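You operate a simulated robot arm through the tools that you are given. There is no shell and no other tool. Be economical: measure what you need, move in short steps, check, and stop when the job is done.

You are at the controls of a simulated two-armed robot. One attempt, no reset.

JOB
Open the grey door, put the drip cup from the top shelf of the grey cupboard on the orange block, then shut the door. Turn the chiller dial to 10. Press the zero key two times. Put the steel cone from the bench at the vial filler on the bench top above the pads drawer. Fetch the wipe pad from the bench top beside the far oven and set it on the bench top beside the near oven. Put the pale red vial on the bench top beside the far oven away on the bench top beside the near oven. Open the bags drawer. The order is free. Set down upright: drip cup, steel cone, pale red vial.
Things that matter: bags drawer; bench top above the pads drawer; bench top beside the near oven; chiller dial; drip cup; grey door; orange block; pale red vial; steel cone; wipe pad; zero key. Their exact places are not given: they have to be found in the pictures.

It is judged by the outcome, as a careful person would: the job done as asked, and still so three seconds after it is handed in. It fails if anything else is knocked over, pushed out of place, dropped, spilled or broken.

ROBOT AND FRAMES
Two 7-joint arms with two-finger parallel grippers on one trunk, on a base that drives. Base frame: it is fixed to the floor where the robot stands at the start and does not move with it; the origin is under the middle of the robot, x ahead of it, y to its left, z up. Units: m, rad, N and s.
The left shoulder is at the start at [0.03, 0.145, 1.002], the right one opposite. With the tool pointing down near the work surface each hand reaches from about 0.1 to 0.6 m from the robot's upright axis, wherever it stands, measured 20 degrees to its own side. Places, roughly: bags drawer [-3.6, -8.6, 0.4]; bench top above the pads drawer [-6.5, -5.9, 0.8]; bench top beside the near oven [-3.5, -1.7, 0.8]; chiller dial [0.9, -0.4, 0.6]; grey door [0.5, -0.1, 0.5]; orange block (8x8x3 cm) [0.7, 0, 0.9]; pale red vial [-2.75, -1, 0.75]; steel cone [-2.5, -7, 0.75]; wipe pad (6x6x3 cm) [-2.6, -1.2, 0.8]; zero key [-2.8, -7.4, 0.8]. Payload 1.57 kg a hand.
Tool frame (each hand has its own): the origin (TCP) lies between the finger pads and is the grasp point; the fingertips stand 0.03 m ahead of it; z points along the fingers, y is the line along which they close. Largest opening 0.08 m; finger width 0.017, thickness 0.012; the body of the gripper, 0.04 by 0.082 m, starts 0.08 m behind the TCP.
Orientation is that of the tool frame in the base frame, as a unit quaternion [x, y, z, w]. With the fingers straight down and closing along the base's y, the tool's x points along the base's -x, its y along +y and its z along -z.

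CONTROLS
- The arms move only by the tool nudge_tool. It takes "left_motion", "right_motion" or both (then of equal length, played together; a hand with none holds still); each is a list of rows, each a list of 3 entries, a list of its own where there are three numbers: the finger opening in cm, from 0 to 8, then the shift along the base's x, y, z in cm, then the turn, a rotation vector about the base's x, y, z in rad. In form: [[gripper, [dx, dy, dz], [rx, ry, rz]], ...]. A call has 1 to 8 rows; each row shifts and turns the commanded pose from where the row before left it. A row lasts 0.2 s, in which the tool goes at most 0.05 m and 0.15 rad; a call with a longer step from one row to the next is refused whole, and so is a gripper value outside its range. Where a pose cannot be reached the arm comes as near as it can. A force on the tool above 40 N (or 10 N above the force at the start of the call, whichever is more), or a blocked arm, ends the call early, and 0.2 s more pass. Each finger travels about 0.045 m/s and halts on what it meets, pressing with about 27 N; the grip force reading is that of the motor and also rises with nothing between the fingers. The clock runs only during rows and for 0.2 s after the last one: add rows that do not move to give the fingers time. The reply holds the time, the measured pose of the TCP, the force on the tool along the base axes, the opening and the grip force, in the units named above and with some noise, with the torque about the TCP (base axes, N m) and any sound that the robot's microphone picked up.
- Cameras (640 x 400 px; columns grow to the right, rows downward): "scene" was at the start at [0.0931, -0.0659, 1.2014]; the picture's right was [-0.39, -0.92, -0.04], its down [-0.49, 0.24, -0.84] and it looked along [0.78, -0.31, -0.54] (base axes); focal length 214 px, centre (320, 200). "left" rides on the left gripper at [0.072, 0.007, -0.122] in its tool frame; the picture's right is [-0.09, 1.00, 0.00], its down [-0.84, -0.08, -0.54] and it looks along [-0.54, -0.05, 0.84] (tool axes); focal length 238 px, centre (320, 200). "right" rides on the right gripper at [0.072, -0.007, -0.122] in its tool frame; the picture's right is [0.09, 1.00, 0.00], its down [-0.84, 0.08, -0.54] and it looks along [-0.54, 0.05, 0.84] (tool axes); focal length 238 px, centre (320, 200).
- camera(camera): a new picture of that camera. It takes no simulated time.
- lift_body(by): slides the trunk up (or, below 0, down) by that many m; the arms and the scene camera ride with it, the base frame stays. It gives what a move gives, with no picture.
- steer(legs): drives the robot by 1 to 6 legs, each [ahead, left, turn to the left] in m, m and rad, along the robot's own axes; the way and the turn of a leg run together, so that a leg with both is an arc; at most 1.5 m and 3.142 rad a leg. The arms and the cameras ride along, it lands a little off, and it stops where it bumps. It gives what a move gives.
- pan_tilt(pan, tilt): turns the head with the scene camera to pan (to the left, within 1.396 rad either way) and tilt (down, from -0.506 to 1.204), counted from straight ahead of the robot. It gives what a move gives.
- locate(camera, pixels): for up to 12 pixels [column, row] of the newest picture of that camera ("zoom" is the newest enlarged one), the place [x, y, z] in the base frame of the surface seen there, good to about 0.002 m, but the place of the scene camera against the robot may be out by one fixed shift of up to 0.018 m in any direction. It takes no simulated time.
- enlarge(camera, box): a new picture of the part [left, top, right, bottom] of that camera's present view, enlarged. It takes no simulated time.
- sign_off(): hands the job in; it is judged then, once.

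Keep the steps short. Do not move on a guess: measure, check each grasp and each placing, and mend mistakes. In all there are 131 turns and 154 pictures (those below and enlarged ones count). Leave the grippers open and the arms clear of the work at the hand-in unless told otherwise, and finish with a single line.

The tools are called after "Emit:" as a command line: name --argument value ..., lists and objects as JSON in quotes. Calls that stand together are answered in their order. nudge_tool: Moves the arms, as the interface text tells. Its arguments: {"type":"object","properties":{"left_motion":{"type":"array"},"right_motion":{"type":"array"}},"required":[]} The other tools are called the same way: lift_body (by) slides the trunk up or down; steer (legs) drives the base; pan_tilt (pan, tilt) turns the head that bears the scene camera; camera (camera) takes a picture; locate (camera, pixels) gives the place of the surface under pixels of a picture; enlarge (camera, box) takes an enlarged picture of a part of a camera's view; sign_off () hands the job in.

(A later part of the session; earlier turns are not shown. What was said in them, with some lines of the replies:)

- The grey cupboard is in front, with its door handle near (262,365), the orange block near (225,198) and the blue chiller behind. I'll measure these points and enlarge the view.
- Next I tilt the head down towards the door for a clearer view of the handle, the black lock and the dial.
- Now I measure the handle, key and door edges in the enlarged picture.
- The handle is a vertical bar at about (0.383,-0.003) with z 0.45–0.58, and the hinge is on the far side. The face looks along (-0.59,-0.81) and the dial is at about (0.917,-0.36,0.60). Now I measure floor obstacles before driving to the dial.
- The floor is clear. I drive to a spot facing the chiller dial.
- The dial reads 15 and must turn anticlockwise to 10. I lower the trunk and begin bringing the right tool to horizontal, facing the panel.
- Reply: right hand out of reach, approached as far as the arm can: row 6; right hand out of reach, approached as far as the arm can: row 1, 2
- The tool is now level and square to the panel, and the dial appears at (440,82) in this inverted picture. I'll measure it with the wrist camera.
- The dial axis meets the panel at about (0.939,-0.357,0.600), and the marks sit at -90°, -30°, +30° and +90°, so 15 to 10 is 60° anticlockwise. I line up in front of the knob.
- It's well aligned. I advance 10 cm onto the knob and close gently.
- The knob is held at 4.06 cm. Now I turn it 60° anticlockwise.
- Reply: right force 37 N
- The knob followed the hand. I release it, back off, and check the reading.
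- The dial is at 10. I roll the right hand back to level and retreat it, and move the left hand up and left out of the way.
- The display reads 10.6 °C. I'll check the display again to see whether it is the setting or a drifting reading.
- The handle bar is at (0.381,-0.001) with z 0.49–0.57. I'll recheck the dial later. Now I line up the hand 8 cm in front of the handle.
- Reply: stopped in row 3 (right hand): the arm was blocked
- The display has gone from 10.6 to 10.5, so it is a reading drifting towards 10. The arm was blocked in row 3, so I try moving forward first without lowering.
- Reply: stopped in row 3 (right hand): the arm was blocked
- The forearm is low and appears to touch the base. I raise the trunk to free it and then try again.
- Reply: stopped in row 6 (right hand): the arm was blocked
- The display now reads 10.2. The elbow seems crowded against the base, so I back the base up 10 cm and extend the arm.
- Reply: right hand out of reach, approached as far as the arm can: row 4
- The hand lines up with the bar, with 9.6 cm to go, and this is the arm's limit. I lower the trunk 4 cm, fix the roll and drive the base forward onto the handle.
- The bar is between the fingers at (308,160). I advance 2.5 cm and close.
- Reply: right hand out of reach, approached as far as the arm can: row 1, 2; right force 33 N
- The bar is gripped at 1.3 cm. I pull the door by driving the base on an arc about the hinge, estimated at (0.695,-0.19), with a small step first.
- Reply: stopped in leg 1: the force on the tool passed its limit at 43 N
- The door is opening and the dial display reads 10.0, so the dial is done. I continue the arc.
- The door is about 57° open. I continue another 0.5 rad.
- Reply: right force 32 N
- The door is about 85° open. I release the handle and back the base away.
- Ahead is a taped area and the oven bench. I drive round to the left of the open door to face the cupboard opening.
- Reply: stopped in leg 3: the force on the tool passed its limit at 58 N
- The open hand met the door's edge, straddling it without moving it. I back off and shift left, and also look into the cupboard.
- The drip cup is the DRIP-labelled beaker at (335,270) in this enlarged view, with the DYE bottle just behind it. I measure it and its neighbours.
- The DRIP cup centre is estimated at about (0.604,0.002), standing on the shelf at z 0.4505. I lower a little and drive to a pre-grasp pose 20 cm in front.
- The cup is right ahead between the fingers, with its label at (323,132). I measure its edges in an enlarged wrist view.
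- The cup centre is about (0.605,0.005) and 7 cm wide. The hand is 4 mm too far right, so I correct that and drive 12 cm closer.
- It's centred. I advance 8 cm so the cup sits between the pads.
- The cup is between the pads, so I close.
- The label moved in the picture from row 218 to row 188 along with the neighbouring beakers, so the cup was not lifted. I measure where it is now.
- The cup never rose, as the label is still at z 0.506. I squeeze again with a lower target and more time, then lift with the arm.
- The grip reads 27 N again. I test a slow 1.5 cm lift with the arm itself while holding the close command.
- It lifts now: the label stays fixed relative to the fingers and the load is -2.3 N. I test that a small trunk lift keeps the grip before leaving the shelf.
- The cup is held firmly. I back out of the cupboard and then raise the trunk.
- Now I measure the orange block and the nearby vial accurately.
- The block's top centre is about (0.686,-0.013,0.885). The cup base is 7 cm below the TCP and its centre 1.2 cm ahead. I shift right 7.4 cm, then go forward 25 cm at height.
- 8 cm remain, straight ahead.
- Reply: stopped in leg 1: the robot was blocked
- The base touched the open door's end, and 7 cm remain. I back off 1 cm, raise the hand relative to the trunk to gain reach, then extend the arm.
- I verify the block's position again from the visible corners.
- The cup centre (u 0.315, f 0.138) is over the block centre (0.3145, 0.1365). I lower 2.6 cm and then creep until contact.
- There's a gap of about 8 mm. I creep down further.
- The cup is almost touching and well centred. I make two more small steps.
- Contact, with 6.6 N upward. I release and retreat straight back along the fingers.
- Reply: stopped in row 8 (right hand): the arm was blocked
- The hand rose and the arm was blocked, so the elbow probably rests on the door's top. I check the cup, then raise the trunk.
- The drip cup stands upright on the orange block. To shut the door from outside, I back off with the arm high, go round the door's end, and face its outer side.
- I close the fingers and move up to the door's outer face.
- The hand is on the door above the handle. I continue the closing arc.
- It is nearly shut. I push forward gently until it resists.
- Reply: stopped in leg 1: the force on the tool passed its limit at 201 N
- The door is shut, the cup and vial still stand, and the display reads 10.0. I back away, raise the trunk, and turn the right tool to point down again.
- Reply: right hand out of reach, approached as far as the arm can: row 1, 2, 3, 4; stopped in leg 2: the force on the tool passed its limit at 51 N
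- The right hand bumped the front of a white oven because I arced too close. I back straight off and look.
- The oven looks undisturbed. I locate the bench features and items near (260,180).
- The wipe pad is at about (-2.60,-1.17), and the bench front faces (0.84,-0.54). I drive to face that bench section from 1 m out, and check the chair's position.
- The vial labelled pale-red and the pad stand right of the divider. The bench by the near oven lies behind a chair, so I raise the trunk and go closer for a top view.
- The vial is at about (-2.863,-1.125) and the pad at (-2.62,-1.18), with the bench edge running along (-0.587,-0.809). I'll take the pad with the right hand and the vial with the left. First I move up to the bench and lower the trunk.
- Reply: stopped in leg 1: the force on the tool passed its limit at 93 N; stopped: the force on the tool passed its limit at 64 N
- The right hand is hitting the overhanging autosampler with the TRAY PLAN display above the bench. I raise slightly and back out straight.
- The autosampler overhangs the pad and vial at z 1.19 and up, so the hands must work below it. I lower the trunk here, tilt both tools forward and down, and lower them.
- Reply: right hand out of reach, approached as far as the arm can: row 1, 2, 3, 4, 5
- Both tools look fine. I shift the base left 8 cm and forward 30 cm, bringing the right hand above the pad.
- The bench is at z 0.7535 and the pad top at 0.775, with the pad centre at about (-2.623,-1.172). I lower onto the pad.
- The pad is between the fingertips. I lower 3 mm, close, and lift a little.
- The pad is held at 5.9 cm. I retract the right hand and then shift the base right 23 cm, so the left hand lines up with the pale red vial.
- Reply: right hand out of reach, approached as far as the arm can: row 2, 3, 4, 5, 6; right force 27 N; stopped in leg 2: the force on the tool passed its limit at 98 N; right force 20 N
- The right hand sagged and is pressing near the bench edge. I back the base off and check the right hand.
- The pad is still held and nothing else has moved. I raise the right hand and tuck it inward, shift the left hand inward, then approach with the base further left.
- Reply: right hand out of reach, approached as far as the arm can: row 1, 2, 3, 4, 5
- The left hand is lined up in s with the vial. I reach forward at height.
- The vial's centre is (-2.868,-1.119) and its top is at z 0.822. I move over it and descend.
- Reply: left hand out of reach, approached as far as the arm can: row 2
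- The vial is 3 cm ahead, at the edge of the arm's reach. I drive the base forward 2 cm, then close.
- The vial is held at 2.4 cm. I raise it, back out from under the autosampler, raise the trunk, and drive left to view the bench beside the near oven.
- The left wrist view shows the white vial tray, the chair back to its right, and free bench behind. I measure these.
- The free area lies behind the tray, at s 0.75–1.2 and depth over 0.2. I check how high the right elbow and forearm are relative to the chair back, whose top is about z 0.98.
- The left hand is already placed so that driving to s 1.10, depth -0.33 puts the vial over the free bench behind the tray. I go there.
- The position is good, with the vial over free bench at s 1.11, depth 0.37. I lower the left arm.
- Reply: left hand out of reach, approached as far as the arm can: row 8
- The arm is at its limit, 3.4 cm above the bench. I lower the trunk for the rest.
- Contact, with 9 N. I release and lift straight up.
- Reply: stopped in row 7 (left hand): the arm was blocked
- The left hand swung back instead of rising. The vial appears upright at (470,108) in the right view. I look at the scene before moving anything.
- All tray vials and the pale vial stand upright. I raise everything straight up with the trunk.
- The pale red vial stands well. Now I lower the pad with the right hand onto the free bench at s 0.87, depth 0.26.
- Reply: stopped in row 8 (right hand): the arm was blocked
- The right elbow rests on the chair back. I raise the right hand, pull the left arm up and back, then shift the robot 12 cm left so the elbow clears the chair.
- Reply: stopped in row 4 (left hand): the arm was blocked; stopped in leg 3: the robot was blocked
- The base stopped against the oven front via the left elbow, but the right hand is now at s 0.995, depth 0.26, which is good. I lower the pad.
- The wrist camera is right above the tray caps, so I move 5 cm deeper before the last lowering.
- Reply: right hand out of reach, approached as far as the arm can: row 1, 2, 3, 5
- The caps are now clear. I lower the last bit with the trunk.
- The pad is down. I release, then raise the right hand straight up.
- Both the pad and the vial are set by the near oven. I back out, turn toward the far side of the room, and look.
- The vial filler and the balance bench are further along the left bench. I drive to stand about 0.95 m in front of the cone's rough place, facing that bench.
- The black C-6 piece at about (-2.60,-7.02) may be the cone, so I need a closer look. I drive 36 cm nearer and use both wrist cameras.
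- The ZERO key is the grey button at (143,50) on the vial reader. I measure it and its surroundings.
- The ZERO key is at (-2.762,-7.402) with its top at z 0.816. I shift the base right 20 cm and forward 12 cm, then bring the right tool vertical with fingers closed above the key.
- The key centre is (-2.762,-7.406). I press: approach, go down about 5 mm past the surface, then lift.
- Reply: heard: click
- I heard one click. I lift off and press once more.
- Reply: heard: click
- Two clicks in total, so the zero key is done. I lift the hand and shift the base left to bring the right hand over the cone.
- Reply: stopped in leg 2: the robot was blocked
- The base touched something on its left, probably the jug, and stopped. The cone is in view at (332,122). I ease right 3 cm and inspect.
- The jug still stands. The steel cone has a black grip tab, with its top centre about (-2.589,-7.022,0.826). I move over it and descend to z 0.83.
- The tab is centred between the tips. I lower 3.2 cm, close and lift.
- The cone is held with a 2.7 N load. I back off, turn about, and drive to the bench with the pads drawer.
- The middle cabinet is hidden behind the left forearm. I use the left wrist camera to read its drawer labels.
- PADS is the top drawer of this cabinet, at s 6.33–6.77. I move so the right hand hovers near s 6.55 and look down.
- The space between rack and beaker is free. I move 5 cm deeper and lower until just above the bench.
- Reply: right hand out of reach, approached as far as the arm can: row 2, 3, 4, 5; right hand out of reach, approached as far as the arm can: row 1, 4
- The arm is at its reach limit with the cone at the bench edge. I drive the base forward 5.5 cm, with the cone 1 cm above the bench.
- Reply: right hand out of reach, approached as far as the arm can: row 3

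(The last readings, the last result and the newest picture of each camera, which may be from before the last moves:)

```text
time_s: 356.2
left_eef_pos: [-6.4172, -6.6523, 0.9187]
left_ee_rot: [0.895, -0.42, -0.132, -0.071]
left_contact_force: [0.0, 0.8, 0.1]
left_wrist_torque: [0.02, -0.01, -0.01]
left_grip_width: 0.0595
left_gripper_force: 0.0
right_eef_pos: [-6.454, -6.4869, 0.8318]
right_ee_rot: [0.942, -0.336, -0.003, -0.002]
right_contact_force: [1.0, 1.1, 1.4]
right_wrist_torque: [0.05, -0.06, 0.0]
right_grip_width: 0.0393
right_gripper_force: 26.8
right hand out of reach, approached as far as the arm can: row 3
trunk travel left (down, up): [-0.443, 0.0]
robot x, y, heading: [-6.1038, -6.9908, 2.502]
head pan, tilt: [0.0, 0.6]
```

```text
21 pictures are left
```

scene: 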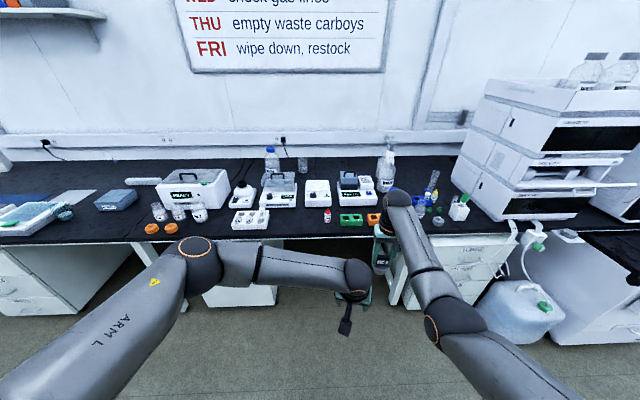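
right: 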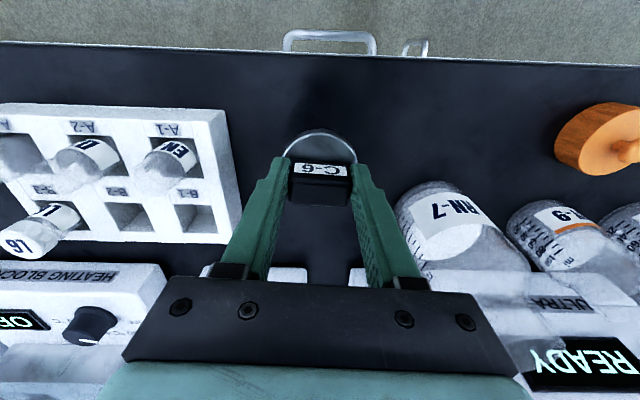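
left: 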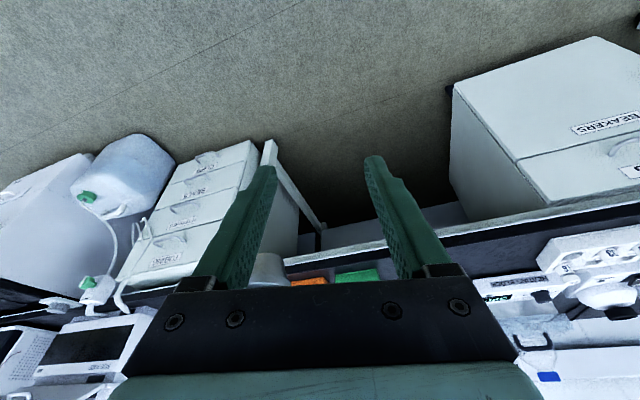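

The load reading went from -2.9 N to +1.4 N, so it is just touching. I settle 2 mm more, then release and rise.

Emit:
lift_body --by -0.002

Emit:
nudge_tool --right_motion '[[5.5, [0, 0, 0], [0, 0, 0]], [5.5, [0, 0, 0], [0, 0, 0]], [5.5, [0, 0, 0], [0, 0, 0]], [5.5, [0, 0, 2], [0, 0, 0]], [5.5, [0, 0, 3], [0, 0, 0]], [5.5, [0, 0, 4], [0, 0, 0]], [5.5, [0, 0, 3], [0, 0, 0]]]'

Emit:
camera --camera "right"

```text
time_s: 356.7
left_eef_pos: [-6.4163, -6.6538, 0.9157]
left_ee_rot: [0.895, -0.419, -0.133, -0.072]
left_contact_force: [-0.4, 0.2, -0.6]
left_wrist_torque: [-0.04, -0.03, 0.02]
left_grip_width: 0.0601
left_gripper_force: 0.0
right_eef_pos: [-6.4541, -6.486, 0.8321]
right_ee_rot: [0.942, -0.337, -0.004, -0.001]
right_contact_force: [2.7, 0.2, 13.7]
right_wrist_torque: [-0.08, -0.35, 0.02]
right_grip_width: 0.0397
right_gripper_force: 27.2
trunk travel left (down, up): [-0.441, 0.002]
robot x, y, heading: [-6.1068, -6.9925, 2.501]
head pan, tilt: [0.0, 0.6]
```

```text
time_s: 358.3
left_eef_pos: [-6.4173, -6.6536, 0.9159]
left_ee_rot: [0.896, -0.418, -0.133, -0.071]
left_contact_force: [-0.6, 0.2, 0.1]
left_wrist_torque: [-0.02, 0.0, 0.01]
left_grip_width: 0.0603
left_gripper_force: 0.1
right_eef_pos: [-6.4539, -6.4859, 0.9494]
right_ee_rot: [0.942, -0.337, -0.002, 0.0]
right_contact_force: [0.2, -0.9, -0.3]
right_wrist_torque: [-0.01, -0.05, 0.02]
right_grip_width: 0.055
right_gripper_force: 0.1
trunk travel left (down, up): [-0.441, 0.002]
robot x, y, heading: [-6.1033, -6.9901, 2.505]
head pan, tilt: [0.0, 0.6]
```

```text
20 pictures are left
```

right: 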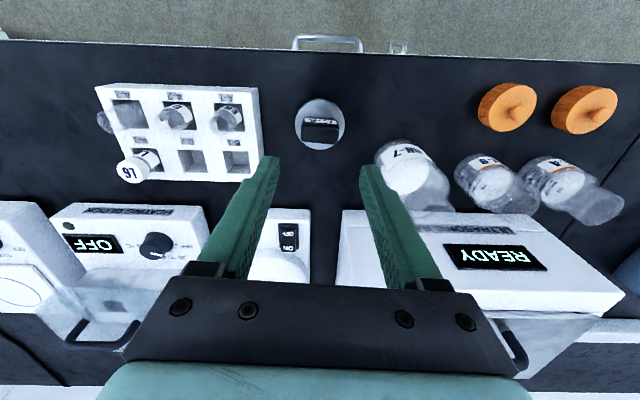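

The steel cone stands on the bench above the PADS drawer. I back off, turn, and drive to the bags drawer, lower the trunk and rotate the right tool to horizontal with vertical closing.

Emit:
steer --legs '[[-0.45, 0, 0], [0, 0, 3.14], [1.19, 0.315, 0]]'

Emit:
lift_body --by -0.33

Emit:
nudge_tool --right_motion '[[5.5, [0, 0, 0], [-0.1206, -0.0193, 0.0864]], [5.5, [0, 0, 0], [-0.1206, -0.0193, 0.0864]], [5.5, [0, 0, 0], [-0.1206, -0.0193, 0.0864]], [5.5, [0, 0, 0], [-0.1206, -0.0193, 0.0864]], [5.5, [0, 0, 0], [-0.1206, -0.0193, 0.0864]], [5.5, [0, 0, 0], [-0.1206, -0.0193, 0.0864]], [5.5, [0, 0, 0], [-0.1206, -0.0193, 0.0864]]]'

Emit:
nudge_tool --right_motion '[[5.5, [0, 0, 0], [-0.1206, -0.0193, 0.0864]], [5.5, [0, 0, 0], [-0.1206, -0.0193, 0.0864]], [5.5, [0, 0, 0], [-0.1206, -0.0193, 0.0864]], [5.5, [0, 0, 0], [-0.1206, -0.0193, 0.0864]], [5.5, [0, 0, 0], [-0.1206, -0.0193, 0.0864]], [5.5, [0, 0, 0], [-0.1206, -0.0193, 0.0864]], [5.5, [0, 0, 0], [-0.1206, -0.0193, 0.0864]]]'

Emit:
pan_tilt --pan -0.2 --tilt 0.55

Emit:
camera --camera "scene"

```text
time_s: 374.0
left_eef_pos: [-4.3303, -8.1186, 0.9162]
left_ee_rot: [0.44, 0.885, -0.074, 0.131]
left_contact_force: [0.7, -0.9, -1.2]
left_wrist_torque: [-0.03, -0.02, 0.01]
left_grip_width: 0.0596
left_gripper_force: 0.0
right_eef_pos: [-4.3007, -8.2872, 0.9499]
right_ee_rot: [0.359, 0.934, 0.0, 0.002]
right_contact_force: [-0.7, -0.2, -0.2]
right_wrist_torque: [0.03, 0.0, 0.01]
right_grip_width: 0.0549
right_gripper_force: 0.0
trunk travel left (down, up): [-0.441, 0.002]
robot x, y, heading: [-4.6264, -7.7638, -0.685]
head pan, tilt: [0.0, 0.6]
```

```text
time_s: 377.3
left_eef_pos: [-4.3296, -8.1185, 0.5862]
left_ee_rot: [0.439, 0.886, -0.074, 0.13]
left_contact_force: [0.2, -0.7, 0.3]
left_wrist_torque: [-0.01, 0.02, 0.01]
left_grip_width: 0.0599
left_gripper_force: 0.2
right_eef_pos: [-4.3006, -8.286, 0.6191]
right_ee_rot: [0.358, 0.934, 0.0, 0.003]
right_contact_force: [-0.6, 0.4, 0.5]
right_wrist_torque: [0.04, 0.03, 0.0]
right_grip_width: 0.0549
right_gripper_force: 0.1
trunk travel left (down, up): [-0.111, 0.332]
robot x, y, heading: [-4.6295, -7.7652, -0.685]
head pan, tilt: [0.0, 0.6]
```

```text
time_s: 378.9
left_eef_pos: [-4.3294, -8.1174, 0.5868]
left_ee_rot: [0.44, 0.885, -0.075, 0.131]
left_contact_force: [-0.1, 0.5, 0.2]
left_wrist_torque: [0.03, 0.01, 0.01]
left_grip_width: 0.0601
left_gripper_force: 0.1
right_eef_pos: [-4.3008, -8.2852, 0.6204]
right_ee_rot: [0.039, 0.911, -0.354, 0.208]
right_contact_force: [0.1, 0.0, -0.7]
right_wrist_torque: [-0.05, 0.0, -0.01]
right_grip_width: 0.0549
right_gripper_force: 0.1
trunk travel left (down, up): [-0.111, 0.332]
robot x, y, heading: [-4.6264, -7.7651, -0.685]
head pan, tilt: [0.0, 0.6]
```

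```text
time_s: 380.5
left_eef_pos: [-4.3299, -8.1176, 0.5876]
left_ee_rot: [0.44, 0.885, -0.075, 0.131]
left_contact_force: [0.3, 0.2, 0.6]
left_wrist_torque: [-0.01, 0.02, 0.0]
left_grip_width: 0.0601
left_gripper_force: 0.0
right_eef_pos: [-4.3012, -8.2854, 0.6179]
right_ee_rot: [-0.289, 0.646, -0.61, 0.357]
right_contact_force: [-0.9, 0.4, 0.5]
right_wrist_torque: [0.0, 0.02, -0.03]
right_grip_width: 0.055
right_gripper_force: 0.1
trunk travel left (down, up): [-0.111, 0.332]
robot x, y, heading: [-4.6235, -7.7629, -0.686]
head pan, tilt: [0.0, 0.6]
```

```text
time_s: 381.2
left_eef_pos: [-4.3291, -8.1178, 0.5863]
left_ee_rot: [0.44, 0.885, -0.074, 0.131]
left_contact_force: [0.4, 0.6, 0.9]
left_wrist_torque: [-0.01, -0.05, 0.01]
left_grip_width: 0.0601
left_gripper_force: 0.0
right_eef_pos: [-4.3017, -8.2861, 0.6196]
right_ee_rot: [-0.29, 0.646, -0.61, 0.356]
right_contact_force: [-0.2, 0.3, 0.4]
right_wrist_torque: [0.0, -0.04, 0.0]
right_grip_width: 0.055
right_gripper_force: 0.0
trunk travel left (down, up): [-0.111, 0.332]
robot x, y, heading: [-4.6241, -7.7617, -0.676]
head pan, tilt: [-0.201, 0.55]
```

```text
19 pictures are left
```

scene: 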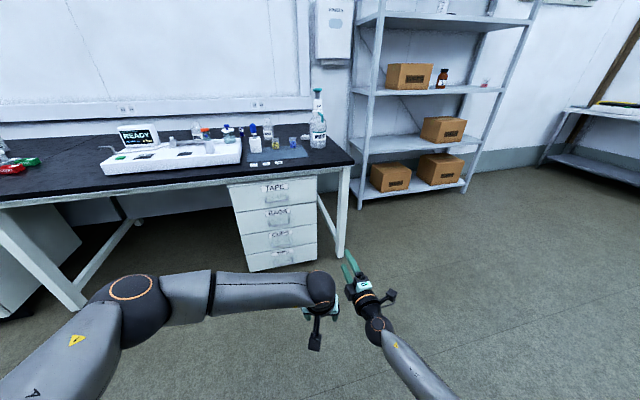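

The tool is level with vertical closing. I locate the BAGS drawer's handle.

Emit:
enlarge --camera "scene" --box '[220, 170, 330, 280]'

Emit:
locate --camera "scene" --pixels '[[278, 224], [278, 222], [268, 225], [288, 222], [278, 226], [278, 213], [277, 198], [280, 247], [260, 220]]'

```text
3.64 times, centred on (275, 225) of scene
```

zoom: 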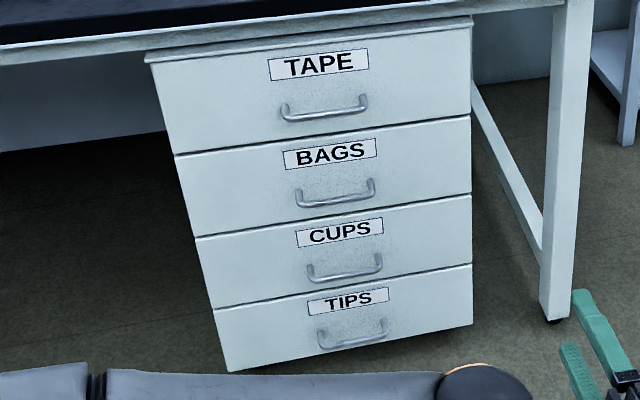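

```text
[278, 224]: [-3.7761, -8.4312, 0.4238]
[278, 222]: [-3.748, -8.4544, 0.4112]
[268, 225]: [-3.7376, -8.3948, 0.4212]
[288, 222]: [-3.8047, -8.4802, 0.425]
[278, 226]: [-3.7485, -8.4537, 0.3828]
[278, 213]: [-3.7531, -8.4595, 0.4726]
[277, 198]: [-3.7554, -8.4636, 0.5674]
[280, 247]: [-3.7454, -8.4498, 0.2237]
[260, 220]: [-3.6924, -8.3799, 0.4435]
```

The BAGS handle bar is at about (-3.776,-8.432,0.43). I lower the hand, then drive left and forward, stopping 10 cm short.

Emit:
nudge_tool --right_motion '[[8, [0, 0, -2], [0, 0, 0]], [8, [0, 0, -2], [0, 0, 0]], [8, [0, 0, -2], [0, 0, 0]], [8, [0, 0, -2], [0, 0, 0]], [8, [0, 0, 0], [0, 0, 0]]]'

Emit:
lift_body --by -0.108

Emit:
steer --legs '[[0, 0.214, 0], [0.39, 0, 0]]'

Emit:
camera --camera "right"

```text
time_s: 382.4
left_eef_pos: [-4.3301, -8.1175, 0.5879]
left_ee_rot: [0.44, 0.885, -0.075, 0.13]
left_contact_force: [-0.5, 0.2, -0.6]
left_wrist_torque: [0.0, 0.02, 0.01]
left_grip_width: 0.0598
left_gripper_force: 0.0
right_eef_pos: [-4.3021, -8.2865, 0.539]
right_ee_rot: [-0.289, 0.645, -0.611, 0.356]
right_contact_force: [-0.5, 0.4, 0.1]
right_wrist_torque: [-0.02, -0.02, -0.02]
right_grip_width: 0.08
right_gripper_force: 0.0
trunk travel left (down, up): [-0.111, 0.332]
robot x, y, heading: [-4.6279, -7.7655, -0.682]
head pan, tilt: [-0.201, 0.55]
```

```text
time_s: 383.8
left_eef_pos: [-4.3297, -8.1182, 0.4791]
left_ee_rot: [0.44, 0.885, -0.075, 0.131]
left_contact_force: [0.1, 0.4, -0.6]
left_wrist_torque: [0.0, -0.02, -0.01]
left_grip_width: 0.0599
left_gripper_force: 0.0
right_eef_pos: [-4.3012, -8.2867, 0.4311]
right_ee_rot: [-0.289, 0.645, -0.611, 0.357]
right_contact_force: [-0.4, 0.8, 0.6]
right_wrist_torque: [0.0, 0.01, 0.0]
right_grip_width: 0.08
right_gripper_force: 0.0
trunk travel left (down, up): [-0.003, 0.44]
robot x, y, heading: [-4.6285, -7.7653, -0.676]
head pan, tilt: [-0.201, 0.55]
```

```text
time_s: 388.3
left_eef_pos: [-3.9027, -8.2014, 0.4791]
left_ee_rot: [0.444, 0.883, -0.075, 0.131]
left_contact_force: [0.0, -0.2, 0.1]
left_wrist_torque: [0.02, -0.01, -0.01]
left_grip_width: 0.0602
left_gripper_force: 0.0
right_eef_pos: [-3.8749, -8.3695, 0.431]
right_ee_rot: [-0.286, 0.647, -0.612, 0.353]
right_contact_force: [0.5, -0.4, 0.1]
right_wrist_torque: [0.03, -0.01, 0.0]
right_grip_width: 0.08
right_gripper_force: 0.1
trunk travel left (down, up): [-0.003, 0.44]
robot x, y, heading: [-4.197, -7.842, -0.692]
head pan, tilt: [-0.201, 0.55]
```

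```text
17 pictures are left
```

right: 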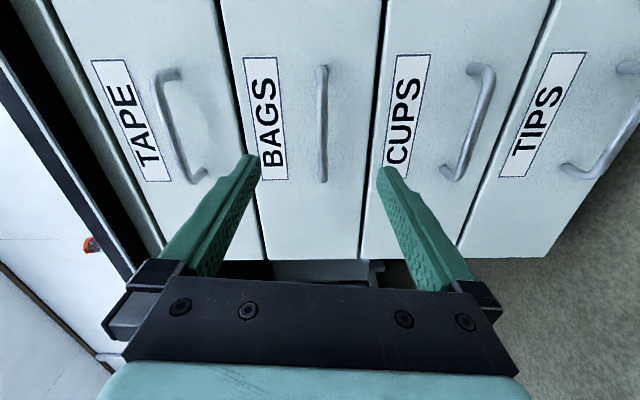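

The BAGS bar is centred between the fingers. I measure it.

Emit:
locate --camera "right" --pixels '[[322, 120], [322, 90], [323, 165], [345, 130]]'

```text
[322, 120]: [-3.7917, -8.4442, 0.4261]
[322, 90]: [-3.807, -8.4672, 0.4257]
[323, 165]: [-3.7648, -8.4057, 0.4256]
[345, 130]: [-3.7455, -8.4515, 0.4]
```

I advance 9.5 cm and close on the bar.

Emit:
nudge_tool --right_motion '[[8, [0, 0, -0.5], [0, 0, 0]], [8, [0, 0, 0], [0, 0, 0]]]'

Emit:
steer --legs '[[0.093, 0, 0]]'

Emit:
nudge_tool --right_motion '[[0, [0, 0, 0], [0, 0, 0]], [0, [0, 0, 0], [0, 0, 0]], [0, [0, 0, 0], [0, 0, 0]], [0, [0, 0, 0], [0, 0, 0]], [0, [0, 0, 0], [0, 0, 0]], [0, [0, 0, 0], [0, 0, 0]], [0, [0, 0, 0], [0, 0, 0]]]'

Emit:
camera --camera "right"

```text
time_s: 388.9
left_eef_pos: [-3.9015, -8.2019, 0.4793]
left_ee_rot: [0.445, 0.883, -0.076, 0.131]
left_contact_force: [0.2, -0.2, -0.3]
left_wrist_torque: [0.01, 0.01, 0.03]
left_grip_width: 0.0598
left_gripper_force: 0.0
right_eef_pos: [-3.8748, -8.3709, 0.4241]
right_ee_rot: [-0.286, 0.647, -0.612, 0.353]
right_contact_force: [0.7, -0.1, 0.0]
right_wrist_torque: [0.0, 0.03, -0.01]
right_grip_width: 0.08
right_gripper_force: 0.1
trunk travel left (down, up): [-0.003, 0.44]
robot x, y, heading: [-4.1958, -7.8474, -0.693]
head pan, tilt: [-0.201, 0.55]
```

```text
time_s: 390.0
left_eef_pos: [-3.8335, -8.2588, 0.4785]
left_ee_rot: [0.444, 0.883, -0.074, 0.131]
left_contact_force: [-0.5, 0.6, 0.5]
left_wrist_torque: [-0.01, 0.03, 0.03]
left_grip_width: 0.06
left_gripper_force: 0.0
right_eef_pos: [-3.8062, -8.4273, 0.4256]
right_ee_rot: [-0.286, 0.647, -0.613, 0.353]
right_contact_force: [0.4, -0.2, 0.1]
right_wrist_torque: [0.0, 0.02, -0.02]
right_grip_width: 0.0802
right_gripper_force: 0.1
trunk travel left (down, up): [-0.003, 0.44]
robot x, y, heading: [-4.1248, -7.9006, -0.691]
head pan, tilt: [-0.201, 0.55]
```

```text
time_s: 391.6
left_eef_pos: [-3.8317, -8.2578, 0.4794]
left_ee_rot: [0.445, 0.883, -0.075, 0.13]
left_contact_force: [-0.3, 0.4, -0.1]
left_wrist_torque: [-0.01, -0.02, 0.01]
left_grip_width: 0.0599
left_gripper_force: 0.0
right_eef_pos: [-3.8062, -8.4277, 0.427]
right_ee_rot: [-0.286, 0.645, -0.615, 0.353]
right_contact_force: [-2.0, 0.8, 11.6]
right_wrist_torque: [-0.69, 0.03, -0.15]
right_grip_width: 0.0123
right_gripper_force: 29.7
trunk travel left (down, up): [-0.003, 0.44]
robot x, y, heading: [-4.1254, -7.9063, -0.696]
head pan, tilt: [-0.201, 0.55]
```

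```text
16 pictures are left
```

right: 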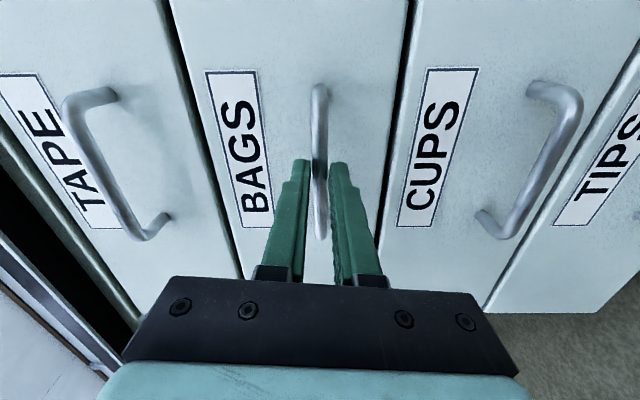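

The bar is gripped at 1.2 cm. I pull the drawer straight out by driving back 25 cm.

Emit:
steer --legs '[[-0.12, -0.008, 0], [-0.14, -0.009, 0]]'

Emit:
camera --camera "scene"

```text
time_s: 393.8
left_eef_pos: [-4.0443, -8.1055, 0.4796]
left_ee_rot: [0.446, 0.882, -0.076, 0.131]
left_contact_force: [0.8, -0.6, -0.2]
left_wrist_torque: [-0.02, 0.01, 0.03]
left_grip_width: 0.0601
left_gripper_force: 0.1
right_eef_pos: [-4.0186, -8.2745, 0.4276]
right_ee_rot: [-0.284, 0.646, -0.615, 0.353]
right_contact_force: [2.4, 4.1, 17.1]
right_wrist_torque: [-0.75, -0.04, 0.19]
right_grip_width: 0.0125
right_gripper_force: 29.6
trunk travel left (down, up): [-0.003, 0.44]
robot x, y, heading: [-4.338, -7.7486, -0.696]
head pan, tilt: [-0.201, 0.55]
```

```text
15 pictures are left
```

scene: 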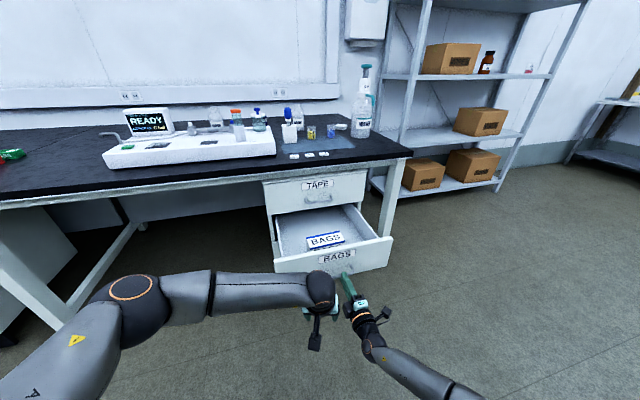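

The bags drawer is open about 26 cm. I pull a few centimetres more, then release and back away.

Emit:
steer --legs '[[-0.04, -0.003, 0]]'

Emit:
nudge_tool --right_motion '[[8, [0, 0, 0], [0, 0, 0]], [8, [0, 0, 0], [0, 0, 0]], [8, [0, 0, 0], [0, 0, 0]], [8, [0, 0, 0], [0, 0, 0]], [8, [0, 0, 0], [0, 0, 0]]]'

Emit:
steer --legs '[[-0.3, -0.02, 0]]'

Emit:
nudge_tool --left_motion '[[8, [0, 0, 0], [0, 0, 0]], [8, [0, 0, 0], [0, 0, 0]], [8, [0, 0, 0], [0, 0, 0]]]'

Emit:
camera --camera "scene"

```text
time_s: 394.7
left_eef_pos: [-4.0771, -8.0838, 0.4794]
left_ee_rot: [0.445, 0.882, -0.075, 0.131]
left_contact_force: [-0.4, -0.3, 0.6]
left_wrist_torque: [0.01, -0.02, 0.0]
left_grip_width: 0.06
left_gripper_force: 0.0
right_eef_pos: [-4.0496, -8.2521, 0.4275]
right_ee_rot: [-0.284, 0.645, -0.615, 0.353]
right_contact_force: [0.2, 1.1, 6.6]
right_wrist_torque: [-0.57, 0.19, -0.02]
right_grip_width: 0.0125
right_gripper_force: 29.0
trunk travel left (down, up): [-0.003, 0.44]
robot x, y, heading: [-4.3635, -7.7257, -0.695]
head pan, tilt: [-0.201, 0.55]
```

```text
time_s: 395.9
left_eef_pos: [-4.0763, -8.0838, 0.4792]
left_ee_rot: [0.446, 0.882, -0.075, 0.131]
left_contact_force: [0.0, -0.2, -0.7]
left_wrist_torque: [0.02, -0.02, -0.01]
left_grip_width: 0.06
left_gripper_force: 0.1
right_eef_pos: [-4.0485, -8.2527, 0.4274]
right_ee_rot: [-0.284, 0.646, -0.615, 0.352]
right_contact_force: [0.9, -0.8, -0.3]
right_wrist_torque: [0.0, 0.0, -0.03]
right_grip_width: 0.08
right_gripper_force: 0.0
trunk travel left (down, up): [-0.003, 0.44]
robot x, y, heading: [-4.3695, -7.7258, -0.698]
head pan, tilt: [-0.201, 0.55]
```

```text
time_s: 397.9
left_eef_pos: [-4.3145, -7.9062, 0.4789]
left_ee_rot: [0.443, 0.883, -0.076, 0.131]
left_contact_force: [0.7, -0.5, 0.6]
left_wrist_torque: [0.04, 0.01, 0.01]
left_grip_width: 0.06
left_gripper_force: 0.2
right_eef_pos: [-4.2872, -8.0746, 0.4274]
right_ee_rot: [-0.287, 0.644, -0.614, 0.355]
right_contact_force: [-0.8, -0.3, 0.3]
right_wrist_torque: [0.01, 0.0, 0.01]
right_grip_width: 0.08
right_gripper_force: 0.1
trunk travel left (down, up): [-0.003, 0.44]
robot x, y, heading: [-4.6108, -7.5475, -0.688]
head pan, tilt: [-0.201, 0.55]
```

```text
time_s: 398.7
left_eef_pos: [-4.3147, -7.907, 0.4786]
left_ee_rot: [0.443, 0.884, -0.075, 0.131]
left_contact_force: [0.5, 1.4, -0.6]
left_wrist_torque: [0.02, -0.01, 0.0]
left_grip_width: 0.08
left_gripper_force: 0.1
right_eef_pos: [-4.2882, -8.0753, 0.4281]
right_ee_rot: [-0.287, 0.644, -0.614, 0.355]
right_contact_force: [-0.2, -0.3, 0.2]
right_wrist_torque: [-0.01, 0.02, -0.03]
right_grip_width: 0.0803
right_gripper_force: 0.0
trunk travel left (down, up): [-0.003, 0.44]
robot x, y, heading: [-4.6097, -7.5495, -0.69]
head pan, tilt: [-0.201, 0.55]
```

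```text
14 pictures are left
```

scene: 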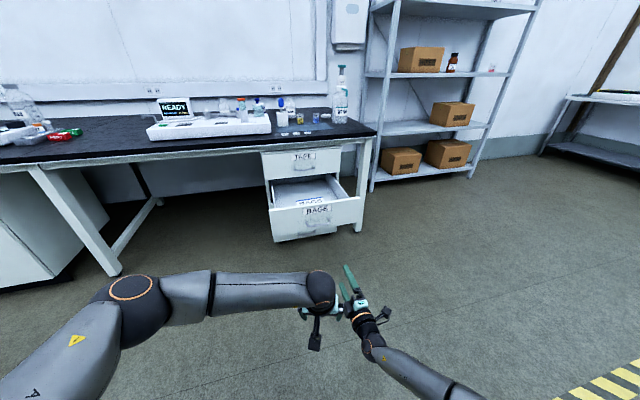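

The bags drawer stays open, both grippers are open and the arms are clear. I hand in.

Emit:
sign_off

```text
The job is handed in.
```

I finished and handed in every item; along the way the base bumped the jug lightly and the hands bumped the far oven and its autosampler, but nothing looked moved in the pictures.
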